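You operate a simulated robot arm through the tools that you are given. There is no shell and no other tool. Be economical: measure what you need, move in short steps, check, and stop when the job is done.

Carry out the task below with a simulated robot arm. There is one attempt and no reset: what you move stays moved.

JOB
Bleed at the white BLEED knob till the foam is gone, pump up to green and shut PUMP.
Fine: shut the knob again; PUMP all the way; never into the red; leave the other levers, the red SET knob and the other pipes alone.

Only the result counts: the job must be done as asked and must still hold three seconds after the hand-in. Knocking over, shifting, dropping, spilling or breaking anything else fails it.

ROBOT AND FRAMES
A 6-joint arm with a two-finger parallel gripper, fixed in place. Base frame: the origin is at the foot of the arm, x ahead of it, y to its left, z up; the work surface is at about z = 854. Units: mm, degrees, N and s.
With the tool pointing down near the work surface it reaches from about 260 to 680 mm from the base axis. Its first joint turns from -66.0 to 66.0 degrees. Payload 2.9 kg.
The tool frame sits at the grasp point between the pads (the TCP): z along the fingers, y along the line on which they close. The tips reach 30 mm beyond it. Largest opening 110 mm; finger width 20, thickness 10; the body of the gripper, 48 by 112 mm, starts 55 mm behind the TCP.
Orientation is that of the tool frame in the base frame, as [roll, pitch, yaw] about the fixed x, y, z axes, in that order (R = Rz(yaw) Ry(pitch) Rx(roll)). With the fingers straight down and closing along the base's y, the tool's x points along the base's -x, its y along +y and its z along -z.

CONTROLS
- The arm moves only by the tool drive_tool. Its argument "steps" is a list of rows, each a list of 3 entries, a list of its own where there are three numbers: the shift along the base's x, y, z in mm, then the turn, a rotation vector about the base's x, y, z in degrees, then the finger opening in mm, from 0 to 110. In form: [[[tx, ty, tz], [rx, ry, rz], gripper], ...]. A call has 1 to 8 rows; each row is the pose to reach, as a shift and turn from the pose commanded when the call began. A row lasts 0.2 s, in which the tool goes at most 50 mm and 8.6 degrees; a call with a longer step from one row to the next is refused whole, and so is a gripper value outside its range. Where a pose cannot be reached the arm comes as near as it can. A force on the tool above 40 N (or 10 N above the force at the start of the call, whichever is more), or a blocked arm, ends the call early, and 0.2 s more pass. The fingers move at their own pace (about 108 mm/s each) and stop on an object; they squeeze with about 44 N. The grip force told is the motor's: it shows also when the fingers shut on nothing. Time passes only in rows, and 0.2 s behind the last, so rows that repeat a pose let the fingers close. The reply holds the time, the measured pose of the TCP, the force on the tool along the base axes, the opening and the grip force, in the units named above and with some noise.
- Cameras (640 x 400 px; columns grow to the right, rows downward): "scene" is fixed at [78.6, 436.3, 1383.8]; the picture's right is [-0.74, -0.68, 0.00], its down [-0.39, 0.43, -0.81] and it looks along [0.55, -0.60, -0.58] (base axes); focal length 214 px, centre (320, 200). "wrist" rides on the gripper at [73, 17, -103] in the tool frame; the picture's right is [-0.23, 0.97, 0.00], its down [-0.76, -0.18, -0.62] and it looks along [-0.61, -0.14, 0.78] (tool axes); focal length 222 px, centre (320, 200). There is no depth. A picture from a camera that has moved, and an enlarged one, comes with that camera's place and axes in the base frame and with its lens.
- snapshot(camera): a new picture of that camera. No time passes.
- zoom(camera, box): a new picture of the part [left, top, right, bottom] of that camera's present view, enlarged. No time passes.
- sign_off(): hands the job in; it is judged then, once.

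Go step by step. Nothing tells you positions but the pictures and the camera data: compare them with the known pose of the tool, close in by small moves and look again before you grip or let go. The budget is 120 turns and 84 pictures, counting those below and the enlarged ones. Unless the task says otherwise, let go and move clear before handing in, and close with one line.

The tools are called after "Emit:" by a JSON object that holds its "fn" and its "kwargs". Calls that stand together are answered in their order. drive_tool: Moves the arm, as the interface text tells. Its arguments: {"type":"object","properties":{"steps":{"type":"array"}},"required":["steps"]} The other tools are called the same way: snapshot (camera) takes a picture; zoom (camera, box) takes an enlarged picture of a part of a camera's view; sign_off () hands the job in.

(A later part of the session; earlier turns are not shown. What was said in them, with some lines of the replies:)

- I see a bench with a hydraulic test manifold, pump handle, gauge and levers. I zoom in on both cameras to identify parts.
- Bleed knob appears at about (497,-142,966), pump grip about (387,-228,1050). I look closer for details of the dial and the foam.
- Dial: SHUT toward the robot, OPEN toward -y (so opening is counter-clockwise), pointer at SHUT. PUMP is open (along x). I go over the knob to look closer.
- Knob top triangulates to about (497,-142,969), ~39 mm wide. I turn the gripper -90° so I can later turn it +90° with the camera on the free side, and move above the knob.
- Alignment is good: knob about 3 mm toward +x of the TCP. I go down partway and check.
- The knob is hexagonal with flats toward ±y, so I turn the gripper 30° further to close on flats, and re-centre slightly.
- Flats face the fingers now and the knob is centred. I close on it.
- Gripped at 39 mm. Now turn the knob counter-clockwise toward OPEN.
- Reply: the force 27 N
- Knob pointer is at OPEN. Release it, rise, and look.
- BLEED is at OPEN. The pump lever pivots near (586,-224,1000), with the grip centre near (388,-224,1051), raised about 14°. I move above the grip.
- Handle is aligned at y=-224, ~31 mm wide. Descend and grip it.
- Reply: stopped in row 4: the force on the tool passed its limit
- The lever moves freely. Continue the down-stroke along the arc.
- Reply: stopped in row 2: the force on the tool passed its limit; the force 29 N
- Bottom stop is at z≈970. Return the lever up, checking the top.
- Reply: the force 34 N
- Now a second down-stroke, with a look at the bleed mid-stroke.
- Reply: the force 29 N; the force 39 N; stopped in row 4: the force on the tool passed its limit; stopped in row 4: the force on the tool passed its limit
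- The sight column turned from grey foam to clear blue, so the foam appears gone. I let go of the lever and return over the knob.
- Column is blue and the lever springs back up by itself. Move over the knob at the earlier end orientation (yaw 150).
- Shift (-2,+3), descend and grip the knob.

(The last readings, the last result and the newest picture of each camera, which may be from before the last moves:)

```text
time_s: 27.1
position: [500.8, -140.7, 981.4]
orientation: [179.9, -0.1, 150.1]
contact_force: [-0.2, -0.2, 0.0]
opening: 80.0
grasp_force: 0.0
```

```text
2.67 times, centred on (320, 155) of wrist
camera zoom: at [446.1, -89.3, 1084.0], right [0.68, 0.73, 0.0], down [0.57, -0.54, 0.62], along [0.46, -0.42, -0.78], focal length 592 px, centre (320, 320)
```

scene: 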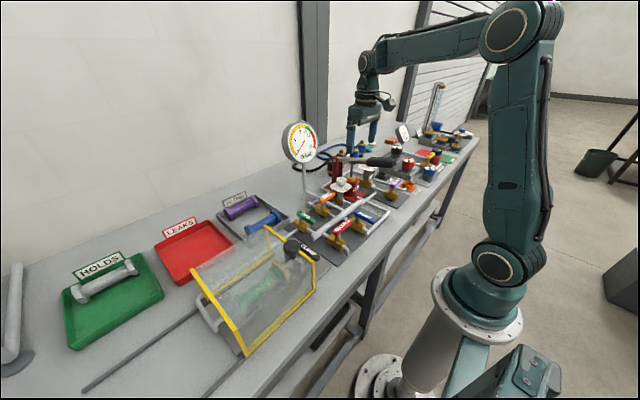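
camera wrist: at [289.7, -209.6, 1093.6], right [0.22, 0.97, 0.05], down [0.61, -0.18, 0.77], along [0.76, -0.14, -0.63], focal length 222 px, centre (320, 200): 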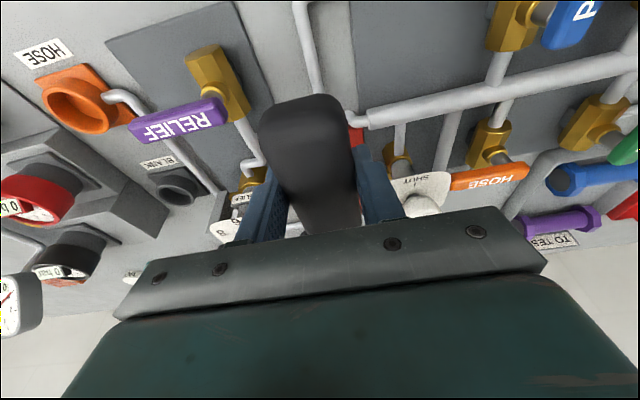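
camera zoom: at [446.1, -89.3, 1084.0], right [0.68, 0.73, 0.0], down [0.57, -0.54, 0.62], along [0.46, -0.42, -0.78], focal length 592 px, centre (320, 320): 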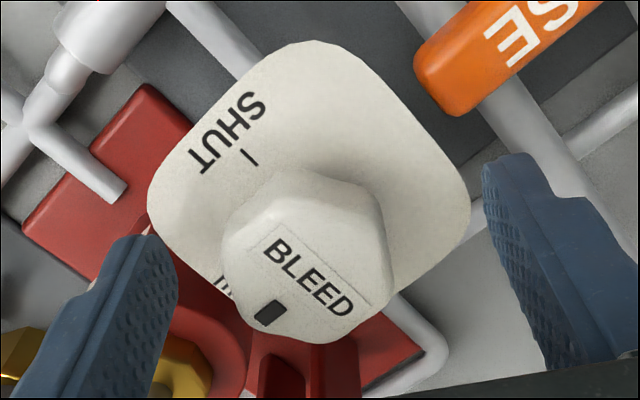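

Emit:
{"fn": "drive_tool", "kwargs": {"steps": [[[-2, -2, 0], [0, 0, 0], 80], [[-2, -2, 0], [0, 0, 0], 50], [[-2, -2, 0], [0, 0, 0], 30], [[-2, -2, 0], [0, 0, 0], 20], [[-2, -2, 0], [0, 0, 0], 20]]}}

Emit:
{"fn": "drive_tool", "kwargs": {"steps": [[[0, 0, 0], [0, 0, -8], 20], [[0, 0, 0], [0, 0, -16], 20], [[0, 0, 0], [0, 0, -24], 20], [[0, 0, 0], [0, 0, -32], 20], [[0, 0, 0], [0, 0, -40], 20], [[0, 0, 0], [0, 0, -45], 20]]}}

Emit:
{"fn": "drive_tool", "kwargs": {"steps": [[[1, 0, 0], [0, 0, -8], 20], [[1, 0, 0], [0, 0, -16], 20], [[1, 0, 0], [0, 0, -24], 20], [[1, 0, 0], [0, 0, -32], 20], [[1, 0, 0], [0, 0, -40], 20], [[1, 0, 0], [0, 0, -46], 20]]}}

Emit:
{"fn": "zoom", "kwargs": {"camera": "wrist", "box": [210, 80, 430, 230]}}

```text
time_s: 28.3
position: [497.4, -142.5, 982.6]
orientation: [179.7, -0.1, 150.1]
contact_force: [-2.3, -3.1, -1.0]
opening: 39.1
grasp_force: 45.2
```

```text
time_s: 29.7
position: [499.1, -142.1, 982.9]
orientation: [179.5, -0.2, 105.4]
contact_force: [23.0, 19.7, -17.3]
opening: 39.0
grasp_force: 45.1
```

```text
time_s: 30.8
position: [500.2, -141.7, 981.7]
orientation: [179.5, -0.3, 72.6]
contact_force: [8.1, 1.1, -7.4]
opening: 39.4
grasp_force: 44.8
stopped in row 5: the force on the tool passed its limit (the readings are from after the stop); the commanded pose is now the measured one
```

```text
2.67 times, centred on (320, 155) of wrist
camera zoom: at [538.2, -77.7, 1085.3], right [0.86, -0.51, 0.01], down [-0.4, -0.67, 0.62], along [-0.31, -0.54, -0.79], focal length 592 px, centre (320, 320)
```

zoom: 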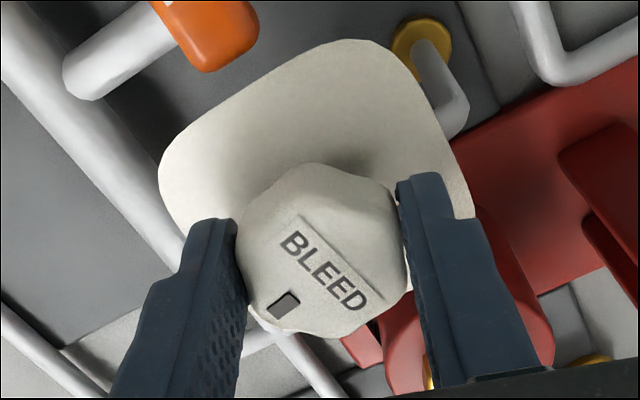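

Stopped 12° short due to side force; continue.

Emit:
{"fn": "drive_tool", "kwargs": {"steps": [[[0, -0.5, -1], [0, 0, -5], 20], [[0, -1, -1], [0, 0, -10], 20], [[0, -1, -1], [0, 0, -14], 20]]}}

Emit:
{"fn": "zoom", "kwargs": {"camera": "wrist", "box": [210, 80, 430, 230]}}

```text
time_s: 31.6
position: [501.8, -144.3, 980.8]
orientation: [179.2, -0.4, 58.6]
contact_force: [22.3, 2.6, -5.2]
opening: 39.4
grasp_force: 45.0
```

```text
2.67 times, centred on (320, 155) of wrist
camera zoom: at [552.1, -89.3, 1085.5], right [0.71, -0.7, 0.01], down [-0.56, -0.56, 0.62], along [-0.42, -0.45, -0.79], focal length 592 px, centre (320, 320)
```

zoom: 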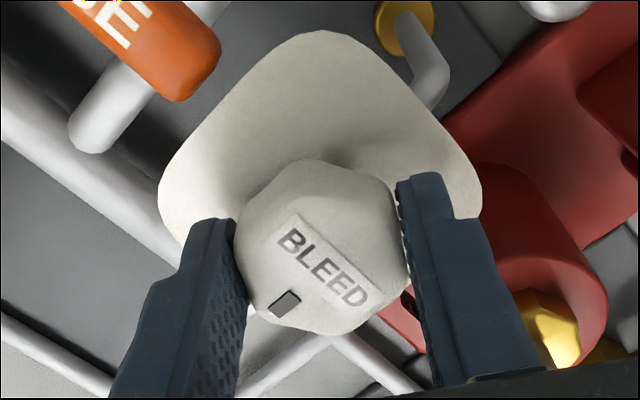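

Yaw reached 58.6°, which matches the original SHUT position. Release, rise, and check the pointer.

Emit:
{"fn": "drive_tool", "kwargs": {"steps": [[[0, 0, 0], [0, 0, 0], 50], [[0, 0, 0], [0, 0, 0], 80], [[0, 0, 20], [0, 0, 0], 80], [[0, 0, 60], [0, 0, 0], 80], [[0, 0, 105], [0, 0, 0], 80], [[0, 0, 150], [0, 0, 0], 80], [[0, 0, 170], [0, 0, 0], 80]]}}

Emit:
{"fn": "snapshot", "kwargs": {"camera": "wrist"}}

Emit:
{"fn": "zoom", "kwargs": {"camera": "scene", "box": [320, 170, 360, 210]}}

```text
time_s: 33.2
position: [501.3, -145.0, 1149.6]
orientation: [179.5, -0.2, 58.5]
contact_force: [-0.2, -0.4, -0.3]
opening: 80.0
grasp_force: 0.0
```

```text
35 pictures are left
camera wrist: at [553.6, -90.9, 1253.1], right [0.71, -0.7, 0.01], down [-0.55, -0.56, 0.62], along [-0.43, -0.44, -0.79], focal length 222 px, centre (320, 200)
```

wrist: 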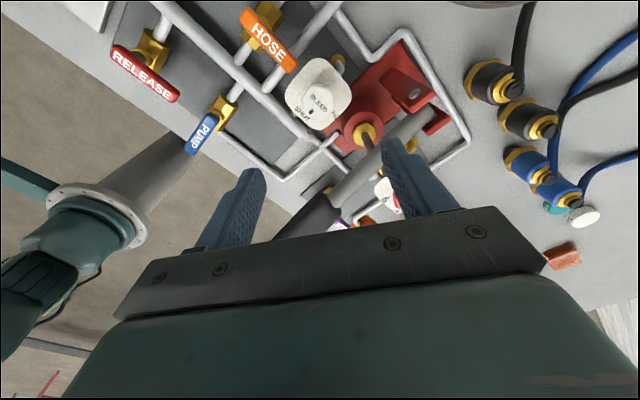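

```text
10.00 times, centred on (340, 190) of scene
camera zoom: at [78.6, 436.3, 1383.8], right [-0.74, -0.68, 0.0], down [-0.39, 0.43, -0.81], along [0.55, -0.6, -0.58], focal length 2145 px, centre (120, 300)
```

zoom: 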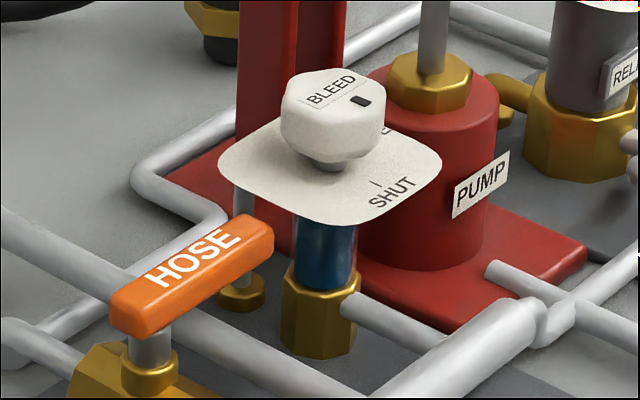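

BLEED is back exactly at SHUT and the column stays blue. Go back to the pump lever.

Emit:
{"fn": "drive_tool", "kwargs": {"steps": [[[-15, -10, 0], [0, 0, 8.5], 80], [[-30, -20, 0], [0, 0, 17], 80], [[-45, -30, 0], [0, 0, 25.5], 80], [[-60, -40, 0], [0, 0, 34], 80], [[-75, -52, 0], [0, 0, 42.5], 80], [[-90, -64, 0], [0, 0, 51], 80], [[-105, -76, 0], [0, 0, 59.5], 80], [[-116, -83, 0], [0, 0, 68], 80]]}}

Emit:
{"fn": "drive_tool", "kwargs": {"steps": [[[0, 0, 0], [0, 0, 8.5], 80], [[0, 0, 0], [0, 0, 17], 80], [[0, 0, 0], [0, 0, 25.5], 80], [[0, 0, 0], [0, 0, 34], 80], [[0, 0, -10], [0, 0, 42.5], 80], [[0, 0, -30], [0, 0, 50], 80], [[0, 0, -50], [0, 0, 53.5], 80], [[0, 0, -50], [0, 0, 53.5], 80]]}}

Emit:
{"fn": "snapshot", "kwargs": {"camera": "wrist"}}

```text
time_s: 35.0
position: [382.3, -227.4, 1151.3]
orientation: [179.5, -0.2, 126.7]
contact_force: [0.5, -0.7, -0.3]
opening: 79.9
grasp_force: 0.0
```

```text
time_s: 36.8
position: [383.3, -226.4, 1101.4]
orientation: [179.4, -0.3, -179.9]
contact_force: [-0.4, -0.3, -0.6]
opening: 80.0
grasp_force: 0.0
```

```text
33 pictures are left
camera wrist: at [312.4, -209.9, 1203.8], right [0.23, 0.97, 0.01], down [0.76, -0.18, 0.62], along [0.6, -0.13, -0.79], focal length 222 px, centre (320, 200)
```

wrist: 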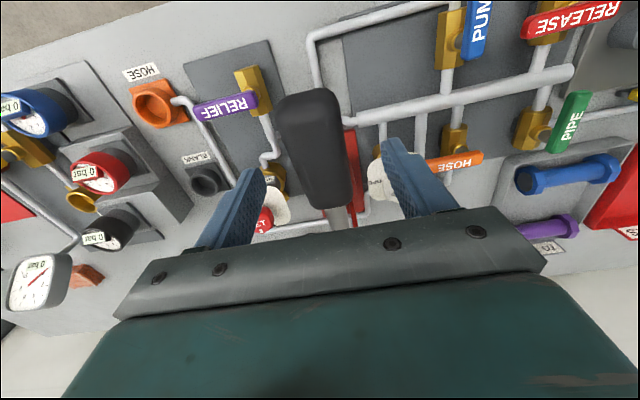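

Emit:
{"fn": "drive_tool", "kwargs": {"steps": [[[2, -1, -25], [0, 0, 0], 80], [[2, -1, -49], [0, 0, 0], 80], [[2, -1, -49], [0, 0, 0], 60], [[2, -1, -49], [0, 0, 0], 36], [[2, -1, -49], [0, 0, 0], 20], [[2, -1, -49], [0, 0, 0], 20]]}}

Emit:
{"fn": "drive_tool", "kwargs": {"steps": [[[-2, 0, -16], [0, -4.5, 0], 20], [[-4, 0, -32], [0, -9, 0], 20], [[-4, 0, -48], [0, -13.5, 0], 20], [[-3, 0, -60], [0, -17, 0], 20]]}}

Emit:
{"fn": "zoom", "kwargs": {"camera": "scene", "box": [270, 110, 410, 230]}}

```text
time_s: 38.2
position: [386.8, -228.8, 1052.5]
orientation: [179.5, -0.2, 179.9]
contact_force: [1.3, -14.8, -5.9]
opening: 41.5
grasp_force: 45.1
```

```text
time_s: 39.2
position: [381.2, -227.4, 993.9]
orientation: [179.7, 16.6, 179.9]
contact_force: [-23.2, -12.0, 6.3]
opening: 41.7
grasp_force: 45.1
```

```text
3.33 times, centred on (340, 170) of scene
camera zoom: at [77.8, 436.0, 1383.9], right [-0.74, -0.68, 0.0], down [-0.39, 0.43, -0.81], along [0.55, -0.6, -0.58], focal length 715 px, centre (253, 300)
```

zoom: 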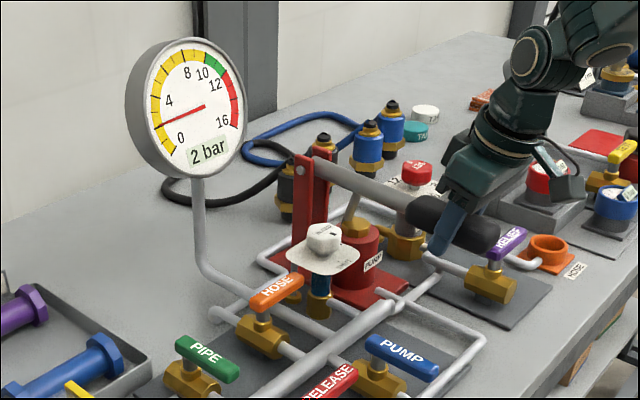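

Pressure is 2 bar so far. Finish the stroke, return, and repeat.

Emit:
{"fn": "drive_tool", "kwargs": {"steps": [[[2, 0, -12], [0, -3.5, 0], 20], [[3, 0, -19], [0, -5.5, 0], 20]]}}

Emit:
{"fn": "drive_tool", "kwargs": {"steps": [[[-2, 0, 16], [0, 4.5, 0], 20], [[-4, 0, 32], [0, 9, 0], 20], [[-4, 0, 48], [0, 13.5, 0], 20], [[-2, 0, 64], [0, 18, 0], 20], [[1, 0, 76], [0, 22, 0], 20]]}}

Emit:
{"fn": "zoom", "kwargs": {"camera": "scene", "box": [270, 110, 410, 230]}}

```text
time_s: 39.8
position: [383.0, -228.8, 973.0]
orientation: [179.7, 22.1, 179.9]
contact_force: [-29.9, -7.1, 12.2]
opening: 42.2
grasp_force: 44.6
```

```text
time_s: 41.0
position: [389.0, -227.9, 1049.8]
orientation: [179.6, 0.5, -179.6]
contact_force: [3.3, 15.0, 6.1]
opening: 41.9
grasp_force: 45.0
```

```text
3.33 times, centred on (340, 170) of scene
camera zoom: at [78.6, 436.8, 1383.6], right [-0.74, -0.68, 0.0], down [-0.39, 0.43, -0.81], along [0.55, -0.6, -0.58], focal length 715 px, centre (253, 300)
```

zoom: 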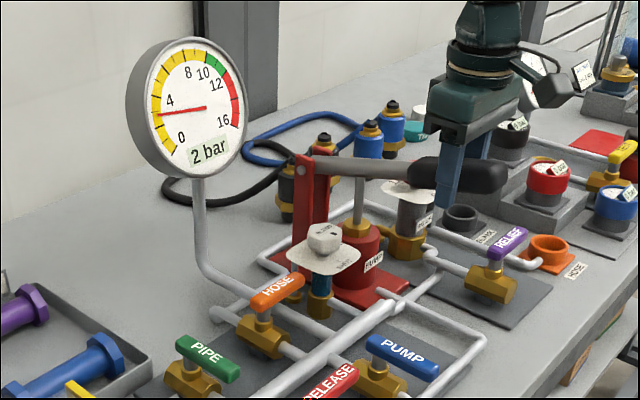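

About 2.5 bar per full stroke. Another full stroke.

Emit:
{"fn": "drive_tool", "kwargs": {"steps": [[[-3, -0.5, -16], [0, -4.5, 0], 20], [[-6, -0.5, -32], [0, -9, 0], 20], [[-6, -0.5, -48], [0, -13.5, 0], 20], [[-5, -0.5, -62], [0, -17.5, 0], 20], [[-3, -0.5, -75], [0, -21.5, 0], 20]]}}

Emit:
{"fn": "drive_tool", "kwargs": {"steps": [[[-2, 0, 16], [0, 4.5, 0], 20], [[-3, 0, 32], [0, 9, 0], 20], [[-3, 0, 48], [0, 13.5, 0], 20], [[-1, 0, 64], [0, 18, 0], 20], [[2, 0, 75], [0, 21.5, 0], 20]]}}

Emit:
{"fn": "zoom", "kwargs": {"camera": "scene", "box": [270, 110, 410, 230]}}

```text
time_s: 42.2
position: [384.6, -228.1, 974.1]
orientation: [179.6, 21.8, -180.0]
contact_force: [16.2, 6.9, 0.4]
opening: 41.7
grasp_force: 44.8
```

```text
time_s: 43.4
position: [388.1, -227.1, 1049.9]
orientation: [179.7, 0.6, 180.0]
contact_force: [15.6, 2.2, 1.9]
opening: 41.8
grasp_force: 45.0
```

```text
3.33 times, centred on (340, 170) of scene
camera zoom: at [79.0, 436.4, 1383.7], right [-0.74, -0.68, 0.0], down [-0.39, 0.43, -0.81], along [0.55, -0.6, -0.58], focal length 715 px, centre (253, 300)
```

zoom: 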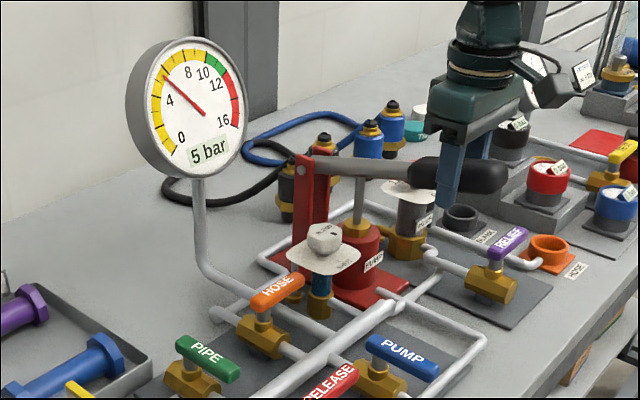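

5 bar. One more full stroke.

Emit:
{"fn": "drive_tool", "kwargs": {"steps": [[[-3, -0.5, -16], [0, -4.5, 0], 20], [[-6, -0.5, -32], [0, -9, 0], 20], [[-6, -0.5, -48], [0, -13.5, 0], 20], [[-5, -0.5, -62], [0, -17.5, 0], 20], [[-3, -0.5, -75], [0, -21.5, 0], 20]]}}

Emit:
{"fn": "drive_tool", "kwargs": {"steps": [[[-2, 0, 16], [0, 4.5, 0], 20], [[-3, 0, 32], [0, 9, 0], 20], [[-3, 0, 48], [0, 13.5, 0], 20], [[-1, 0, 64], [0, 18, 0], 20], [[2, 0, 75], [0, 21.5, 0], 20]]}}

Emit:
{"fn": "zoom", "kwargs": {"camera": "scene", "box": [270, 110, 410, 230]}}

```text
time_s: 44.6
position: [383.3, -227.0, 973.5]
orientation: [179.3, 21.6, -179.9]
contact_force: [2.6, 19.6, 12.0]
opening: 41.8
grasp_force: 44.9
```

```text
time_s: 45.8
position: [386.5, -228.8, 1051.2]
orientation: [179.6, 0.5, -179.8]
contact_force: [24.0, 21.2, 0.5]
opening: 41.7
grasp_force: 44.9
```

```text
3.33 times, centred on (340, 170) of scene
camera zoom: at [79.3, 436.9, 1383.5], right [-0.74, -0.68, 0.0], down [-0.39, 0.43, -0.81], along [0.55, -0.6, -0.58], focal length 715 px, centre (253, 300)
```

zoom: 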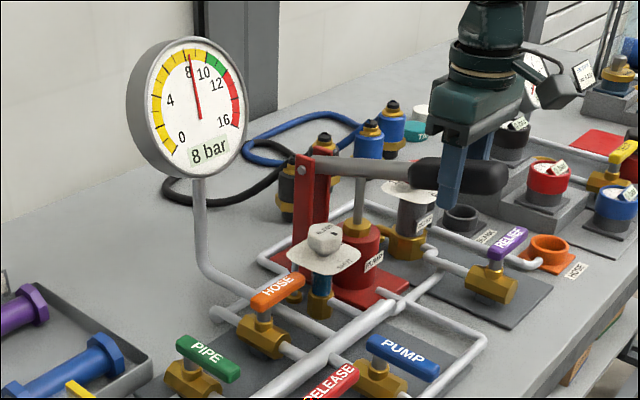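

8 bar. Do most of the next stroke, then check.

Emit:
{"fn": "drive_tool", "kwargs": {"steps": [[[-4, -1, -16], [0, -4.5, 0], 20], [[-7, -1, -32], [0, -9, 0], 20], [[-7, -1, -48], [0, -13.5, 0], 20], [[-6, -1, -62], [0, -17.5, 0], 20]]}}

Emit:
{"fn": "zoom", "kwargs": {"camera": "scene", "box": [280, 110, 320, 170]}}

```text
time_s: 46.8
position: [379.4, -227.6, 988.4]
orientation: [179.4, 18.0, -179.8]
contact_force: [19.9, 19.8, 7.6]
opening: 41.7
grasp_force: 44.5
```

```text
6.67 times, centred on (300, 140) of scene
camera zoom: at [79.0, 436.9, 1383.5], right [-0.74, -0.68, 0.0], down [-0.39, 0.43, -0.81], along [0.55, -0.6, -0.58], focal length 1430 px, centre (453, 600)
```

zoom: 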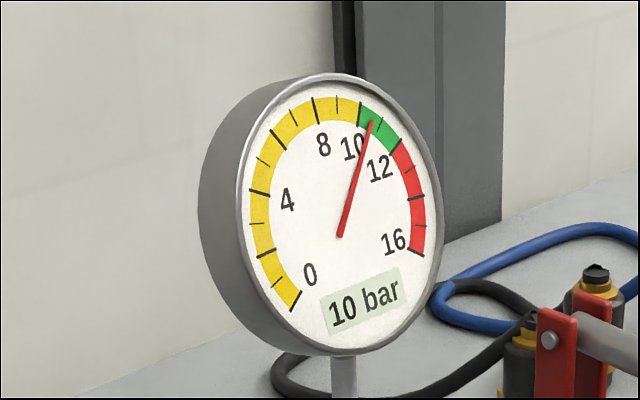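

About 10.5 bar, green. Finish the last few mm, let the lever up, and check.

Emit:
{"fn": "drive_tool", "kwargs": {"steps": [[[1, 0, -11], [0, -3.3, 0], 20]]}}

Emit:
{"fn": "drive_tool", "kwargs": {"steps": [[[-2, 0, 16], [0, 4.5, 0], 20], [[-3, 0, 32], [0, 9, 0], 20], [[-3, 0, 48], [0, 13.5, 0], 20], [[-1, 0, 64], [0, 18, 0], 20], [[2, 0, 74], [0, 21, 0], 20]]}}

Emit:
{"fn": "drive_tool", "kwargs": {"steps": [[[0, 0, 0], [0, 0, 0], 60], [[0, 0, 0], [0, 0, 0], 80], [[0, 0, 30], [0, 0, 0], 80], [[0, 0, 70], [0, 0, 0], 80], [[0, 0, 100], [0, 0, 0], 80]]}}

Emit:
{"fn": "zoom", "kwargs": {"camera": "scene", "box": [280, 110, 320, 170]}}

Emit:
{"fn": "snapshot", "kwargs": {"camera": "wrist"}}

```text
time_s: 47.2
position: [380.7, -229.1, 975.9]
orientation: [179.4, 21.1, -179.7]
contact_force: [21.7, 20.3, 3.7]
opening: 41.6
grasp_force: 45.1
```

```text
time_s: 48.2
position: [382.9, -226.3, 1036.5]
orientation: [179.5, 4.4, -179.6]
contact_force: [8.9, 7.7, -1.7]
opening: 41.9
grasp_force: 45.4
stopped in row 5: the force on the tool passed its limit (the readings are from after the stop); the commanded pose is now the measured one
```

```text
time_s: 49.4
position: [379.0, -227.3, 1139.7]
orientation: [179.6, 4.4, -179.5]
contact_force: [0.0, 0.2, 0.2]
opening: 80.1
grasp_force: 0.0
```

```text
6.67 times, centred on (300, 140) of scene
camera zoom: at [78.6, 436.3, 1383.8], right [-0.74, -0.68, 0.0], down [-0.39, 0.43, -0.81], along [0.55, -0.6, -0.58], focal length 1430 px, centre (453, 600)
```

zoom: 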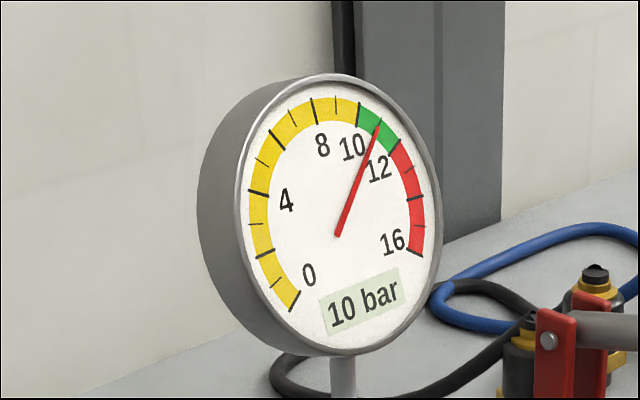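

```text
26 pictures are left
camera wrist: at [300.3, -211.1, 1235.8], right [0.22, 0.98, 0.03], down [0.71, -0.18, 0.68], along [0.67, -0.13, -0.73], focal length 222 px, centre (320, 200)
```

wrist: 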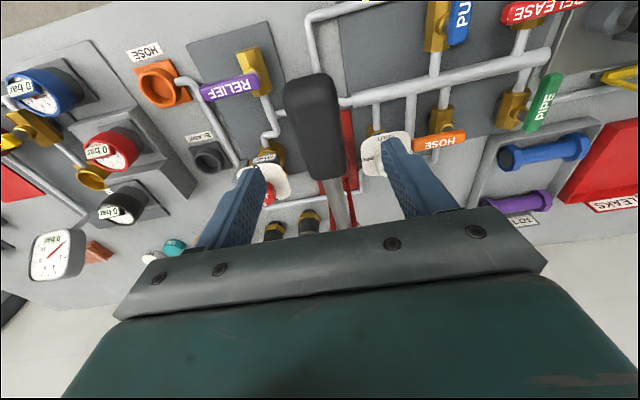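

About 11 bar, mid-green and holding. Next, the PUMP lever: stem near (358,-60), handle pointing to -x, top z≈933. I'll push it from its +y side around to -y with closed fingers; first I go there and look.

Emit:
{"fn": "drive_tool", "kwargs": {"steps": [[[-12, 42, 0], [0, 2, 0], 60], [[-24, 84, -15], [0, 4.4, 0], 20], [[-36, 126, -35], [0, 4.4, 0], 0], [[-48, 166, -55], [0, 4.4, 0], 0], [[-60, 202, -75], [0, 4.4, 0], 0], [[-60, 202, -75], [0, 4.4, 0], 0]]}}

Emit:
{"fn": "snapshot", "kwargs": {"camera": "wrist"}}

Emit:
{"fn": "zoom", "kwargs": {"camera": "scene", "box": [310, 140, 400, 250]}}

```text
time_s: 50.8
position: [318.7, -25.9, 1057.8]
orientation: [179.5, 0.0, -179.4]
contact_force: [-0.2, 0.3, -0.2]
opening: 0.0
grasp_force: 37.4
```

```text
25 pictures are left
camera wrist: at [248.7, -9.1, 1161.0], right [0.22, 0.98, 0.01], down [0.76, -0.18, 0.62], along [0.61, -0.13, -0.78], focal length 222 px, centre (320, 200)
```

wrist: 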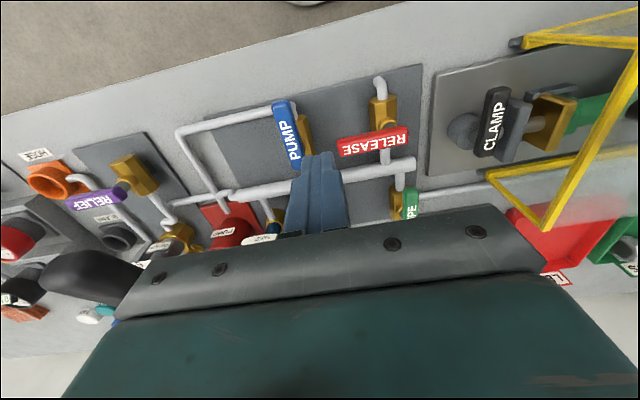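

```text
3.64 times, centred on (355, 195) of scene
camera zoom: at [78.6, 436.3, 1383.8], right [-0.74, -0.68, 0.0], down [-0.39, 0.43, -0.81], along [0.55, -0.6, -0.58], focal length 780 px, centre (193, 218)
```

zoom: 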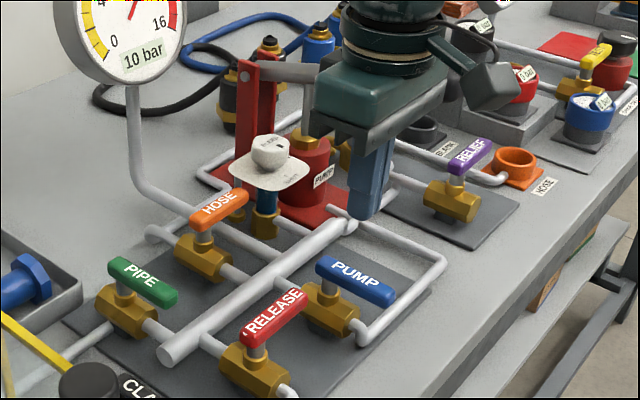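

Lever handle spans x 300–362 at y≈-60. Lower the closed fingers on its +y side near the tip.

Emit:
{"fn": "drive_tool", "kwargs": {"steps": [[[-4, -2, -40], [0, 0, 0], 0], [[-4, -2, -80], [0, 0, 0], 0], [[-4, -2, -107], [0, 0, 0], 0], [[-4, -2, -107], [0, 0, 0], 0]]}}

Emit:
{"fn": "zoom", "kwargs": {"camera": "wrist", "box": [220, 70, 420, 210]}}

Emit:
{"fn": "zoom", "kwargs": {"camera": "scene", "box": [330, 180, 400, 250]}}

```text
time_s: 51.8
position: [318.0, -28.4, 954.6]
orientation: [179.5, 0.0, -179.3]
contact_force: [-0.9, -0.5, 0.2]
opening: 0.1
grasp_force: 37.6
```

```text
2.86 times, centred on (320, 140) of wrist
camera zoom: at [246.4, -12.7, 1056.9], right [0.22, 0.98, 0.01], down [0.76, -0.18, 0.62], along [0.61, -0.13, -0.78], focal length 635 px, centre (320, 371)
```

zoom: 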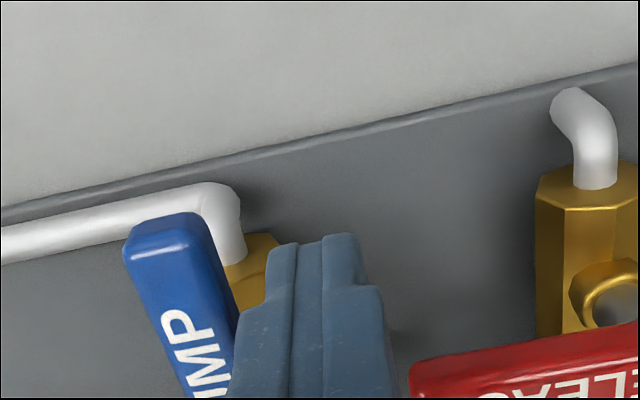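

```text
5.71 times, centred on (365, 215) of scene
camera zoom: at [78.6, 436.3, 1383.8], right [-0.74, -0.68, 0.0], down [-0.39, 0.43, -0.81], along [0.55, -0.6, -0.58], focal length 1226 px, centre (63, 114)
```

zoom: 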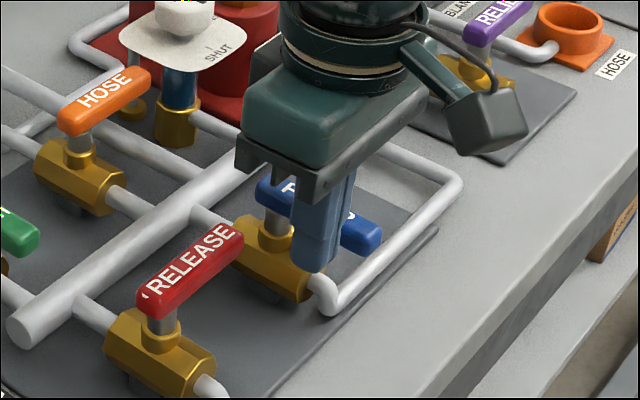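

Lower 5 mm more and begin pushing the lever.

Emit:
{"fn": "drive_tool", "kwargs": {"steps": [[[0, 0, -5], [0, 0, 0], 0], [[0, -8, -5], [0, 0, 0], 0], [[-2, -16, -5], [0, 0, 0], 0], [[-4.3, -23.4, -5], [0, 0, 0], 0]]}}

Emit:
{"fn": "zoom", "kwargs": {"camera": "wrist", "box": [220, 70, 420, 210]}}

Emit:
{"fn": "zoom", "kwargs": {"camera": "scene", "box": [330, 180, 400, 250]}}

```text
time_s: 52.8
position: [312.4, -52.1, 949.6]
orientation: [179.3, 0.0, -179.5]
contact_force: [-0.6, 0.5, 0.6]
opening: 0.0
grasp_force: 37.5
```

```text
2.86 times, centred on (320, 140) of wrist
camera zoom: at [242.0, -35.8, 1053.5], right [0.22, 0.98, 0.01], down [0.76, -0.18, 0.62], along [0.61, -0.13, -0.78], focal length 635 px, centre (320, 371)
```

zoom: 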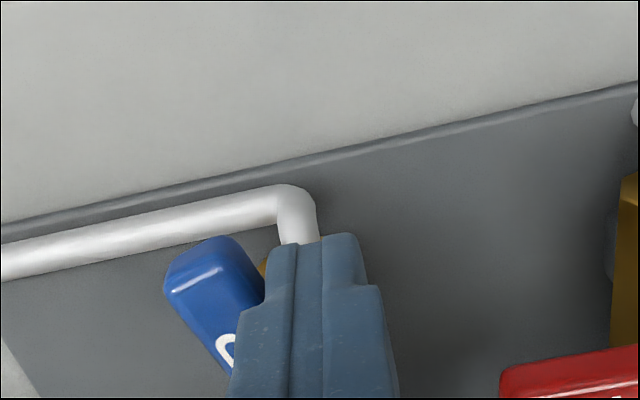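

```text
5.71 times, centred on (365, 215) of scene
camera zoom: at [78.6, 436.3, 1383.8], right [-0.74, -0.68, 0.0], down [-0.39, 0.43, -0.81], along [0.55, -0.6, -0.58], focal length 1226 px, centre (63, 114)
```

zoom: 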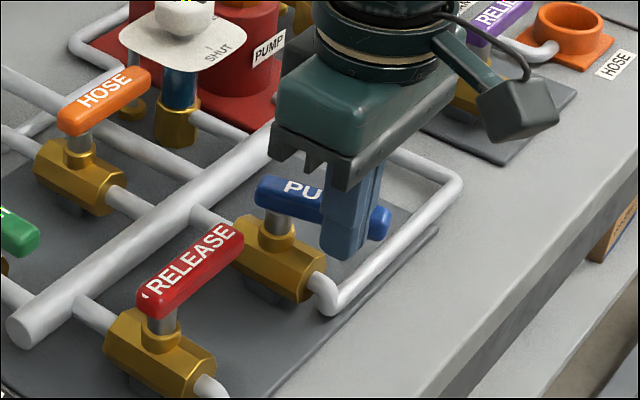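

It turns. Continue along the arc.

Emit:
{"fn": "drive_tool", "kwargs": {"steps": [[[0, -7, 0], [0, 0, 0], 0], [[1, -14.4, 0], [0, 0, 0], 0], [[3, -21, 0], [0, 0, 0], 0], [[6.3, -27.7, 0], [0, 0, 0], 0], [[13.3, -36, 0], [0, 0, 0], 0], [[20, -41, 0], [0, 0, 0], 0]]}}

Emit:
{"fn": "zoom", "kwargs": {"camera": "wrist", "box": [220, 70, 420, 210]}}

Emit:
{"fn": "zoom", "kwargs": {"camera": "scene", "box": [330, 180, 400, 250]}}

```text
time_s: 54.2
position: [332.6, -95.0, 949.8]
orientation: [179.4, -0.1, -179.4]
contact_force: [-0.2, -0.8, -0.3]
opening: 0.0
grasp_force: 38.4
```

```text
2.86 times, centred on (320, 140) of wrist
camera zoom: at [261.4, -78.0, 1053.2], right [0.22, 0.98, 0.01], down [0.76, -0.18, 0.62], along [0.61, -0.13, -0.78], focal length 635 px, centre (320, 371)
```

zoom: 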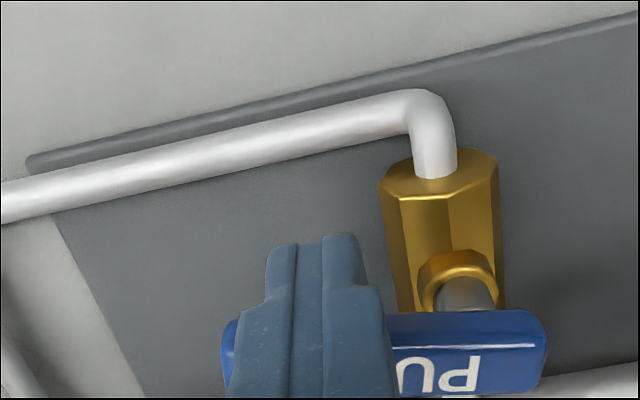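

```text
5.71 times, centred on (365, 215) of scene
camera zoom: at [78.6, 436.3, 1383.8], right [-0.74, -0.68, 0.0], down [-0.39, 0.43, -0.81], along [0.55, -0.6, -0.58], focal length 1226 px, centre (63, 114)
```

zoom: 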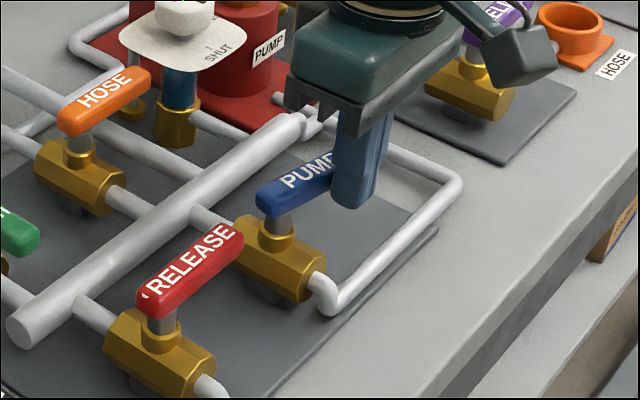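

Nearly across. Nudge further in +x gently toward the stop.

Emit:
{"fn": "drive_tool", "kwargs": {"steps": [[[2, 0, 0], [0, 0, 0], 0], [[4, 0, 0], [0, 0, 0], 0], [[5, 0, 0], [0, 0, 0], 0]]}}

Emit:
{"fn": "zoom", "kwargs": {"camera": "wrist", "box": [220, 100, 420, 240]}}

Emit:
{"fn": "zoom", "kwargs": {"camera": "scene", "box": [330, 180, 400, 250]}}

```text
time_s: 55.0
position: [338.4, -93.1, 949.6]
orientation: [179.4, 0.0, -179.4]
contact_force: [0.0, -0.6, -0.8]
opening: 0.0
grasp_force: 38.0
```

```text
2.86 times, centred on (320, 170) of wrist
camera zoom: at [266.8, -77.3, 1052.9], right [0.22, 0.98, 0.01], down [0.76, -0.18, 0.62], along [0.61, -0.13, -0.78], focal length 635 px, centre (320, 286)
```

zoom: 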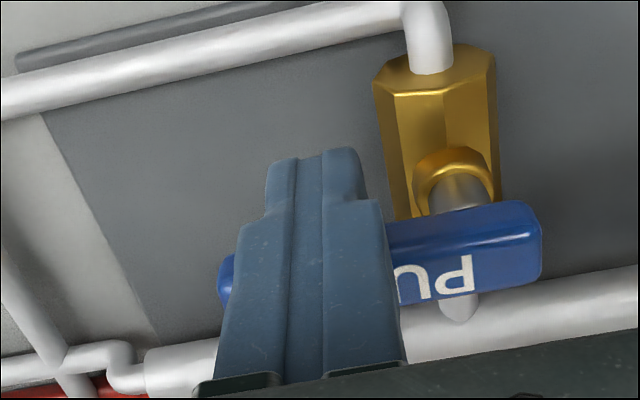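

```text
5.71 times, centred on (365, 215) of scene
camera zoom: at [78.6, 436.3, 1383.8], right [-0.74, -0.68, 0.0], down [-0.39, 0.43, -0.81], along [0.55, -0.6, -0.58], focal length 1226 px, centre (63, 114)
```

zoom: 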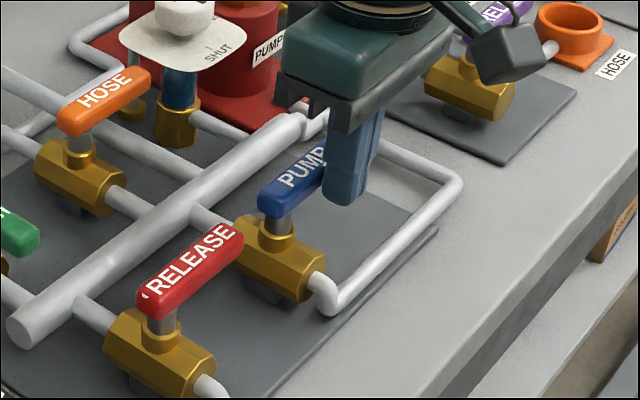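

Emit:
{"fn": "drive_tool", "kwargs": {"steps": [[[1.5, 0, 0], [0, 0, 0], 0], [[3, 0, 0], [0, 0, 0], 0]]}}

Emit:
{"fn": "zoom", "kwargs": {"camera": "scene", "box": [330, 180, 400, 250]}}

```text
time_s: 55.6
position: [341.4, -94.1, 948.8]
orientation: [179.3, -0.2, -179.4]
contact_force: [-4.8, 0.7, 0.8]
opening: 0.0
grasp_force: 38.0
```

```text
5.71 times, centred on (365, 215) of scene
camera zoom: at [78.5, 436.3, 1383.8], right [-0.74, -0.68, 0.0], down [-0.39, 0.43, -0.81], along [0.55, -0.6, -0.58], focal length 1226 px, centre (63, 114)
```

zoom: 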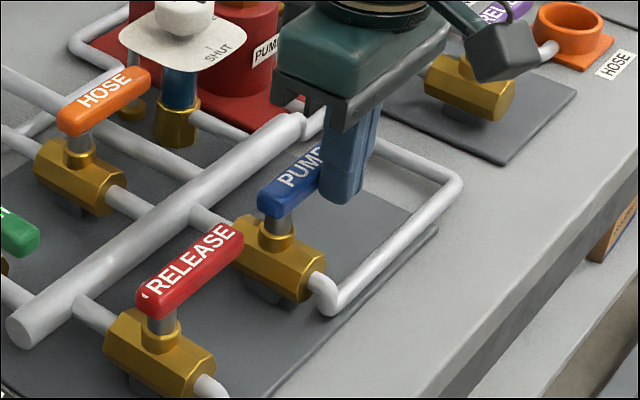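

Reaction force appears now — likely at the stop. A little more to confirm.

Emit:
{"fn": "drive_tool", "kwargs": {"steps": [[[1.5, 0, 0], [0, 0, 0], 0], [[3, 0, 0], [0, 0, 0], 0]]}}

```text
time_s: 56.2
position: [340.9, -94.0, 948.9]
orientation: [179.4, -0.6, -179.5]
contact_force: [-27.1, -2.0, 11.5]
opening: 0.0
grasp_force: 37.3
```

The lever is firmly on its stop (27 N, no further motion). Back off in -x, rise clear and check everything.

Emit:
{"fn": "drive_tool", "kwargs": {"steps": [[[-15, 0, 0], [0, 0, 0], 0], [[-25, 0, 10], [0, 0, 0], 0], [[-25, 0, 50], [0, 0, 0], 0], [[-25, 0, 95], [0, 0, 0], 0], [[-25, 0, 140], [0, 0, 0], 0], [[-40, 0, 180], [0, 0, 0], 0], [[-55, 0, 220], [0, 0, 0], 0]]}}

Emit:
{"fn": "zoom", "kwargs": {"camera": "scene", "box": [270, 110, 410, 250]}}

Emit:
{"fn": "zoom", "kwargs": {"camera": "wrist", "box": [220, 60, 420, 200]}}

Emit:
{"fn": "zoom", "kwargs": {"camera": "scene", "box": [280, 110, 320, 170]}}

```text
time_s: 57.8
position: [291.5, -95.4, 1167.5]
orientation: [179.3, 0.0, -179.4]
contact_force: [0.2, -0.4, -0.7]
opening: 0.2
grasp_force: 38.5
```

```text
2.86 times, centred on (340, 180) of scene
camera zoom: at [78.6, 436.3, 1383.8], right [-0.74, -0.68, 0.0], down [-0.39, 0.43, -0.81], along [0.55, -0.6, -0.58], focal length 613 px, centre (263, 257)
```

zoom: 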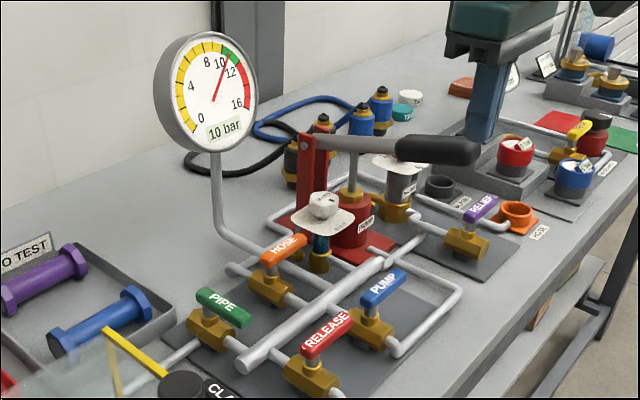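

```text
2.86 times, centred on (320, 130) of wrist
camera zoom: at [219.5, -79.8, 1270.7], right [0.22, 0.98, 0.01], down [0.76, -0.18, 0.62], along [0.61, -0.13, -0.78], focal length 635 px, centre (320, 400)
```

zoom: 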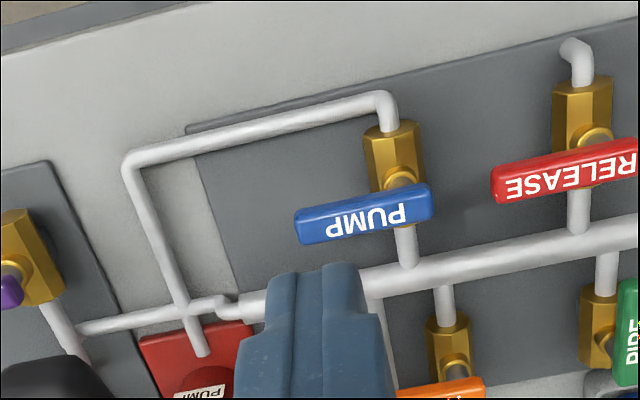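

```text
6.67 times, centred on (300, 140) of scene
camera zoom: at [78.6, 436.3, 1383.8], right [-0.74, -0.68, 0.0], down [-0.39, 0.43, -0.81], along [0.55, -0.6, -0.58], focal length 1430 px, centre (453, 600)
```

zoom: 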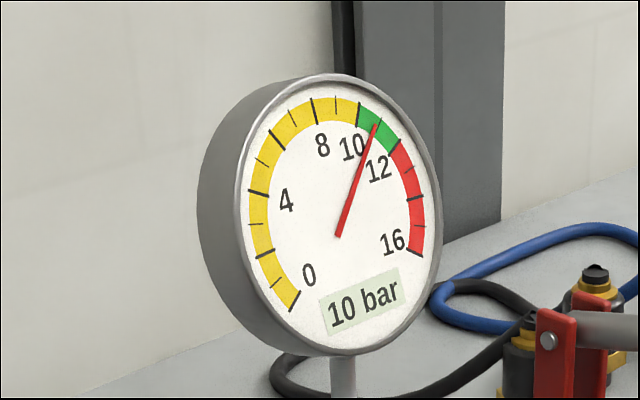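

PUMP is fully across, BLEED is shut, the sight column is clear and the gauge reads about 10.7 bar, in the green. The arm is clear, so I hand in.

Emit:
{"fn": "sign_off", "kwargs": {}}

```text
The job is handed in.
```

The job is done and handed in: I bled the line until the foam was gone, shut BLEED, pumped to about 10.7 bar (green, never in the red), and turned PUMP shut to its stop. The needle eased back slightly, from about 10.9 to 10.7 bar, over the last 8 s or so before hand-in.
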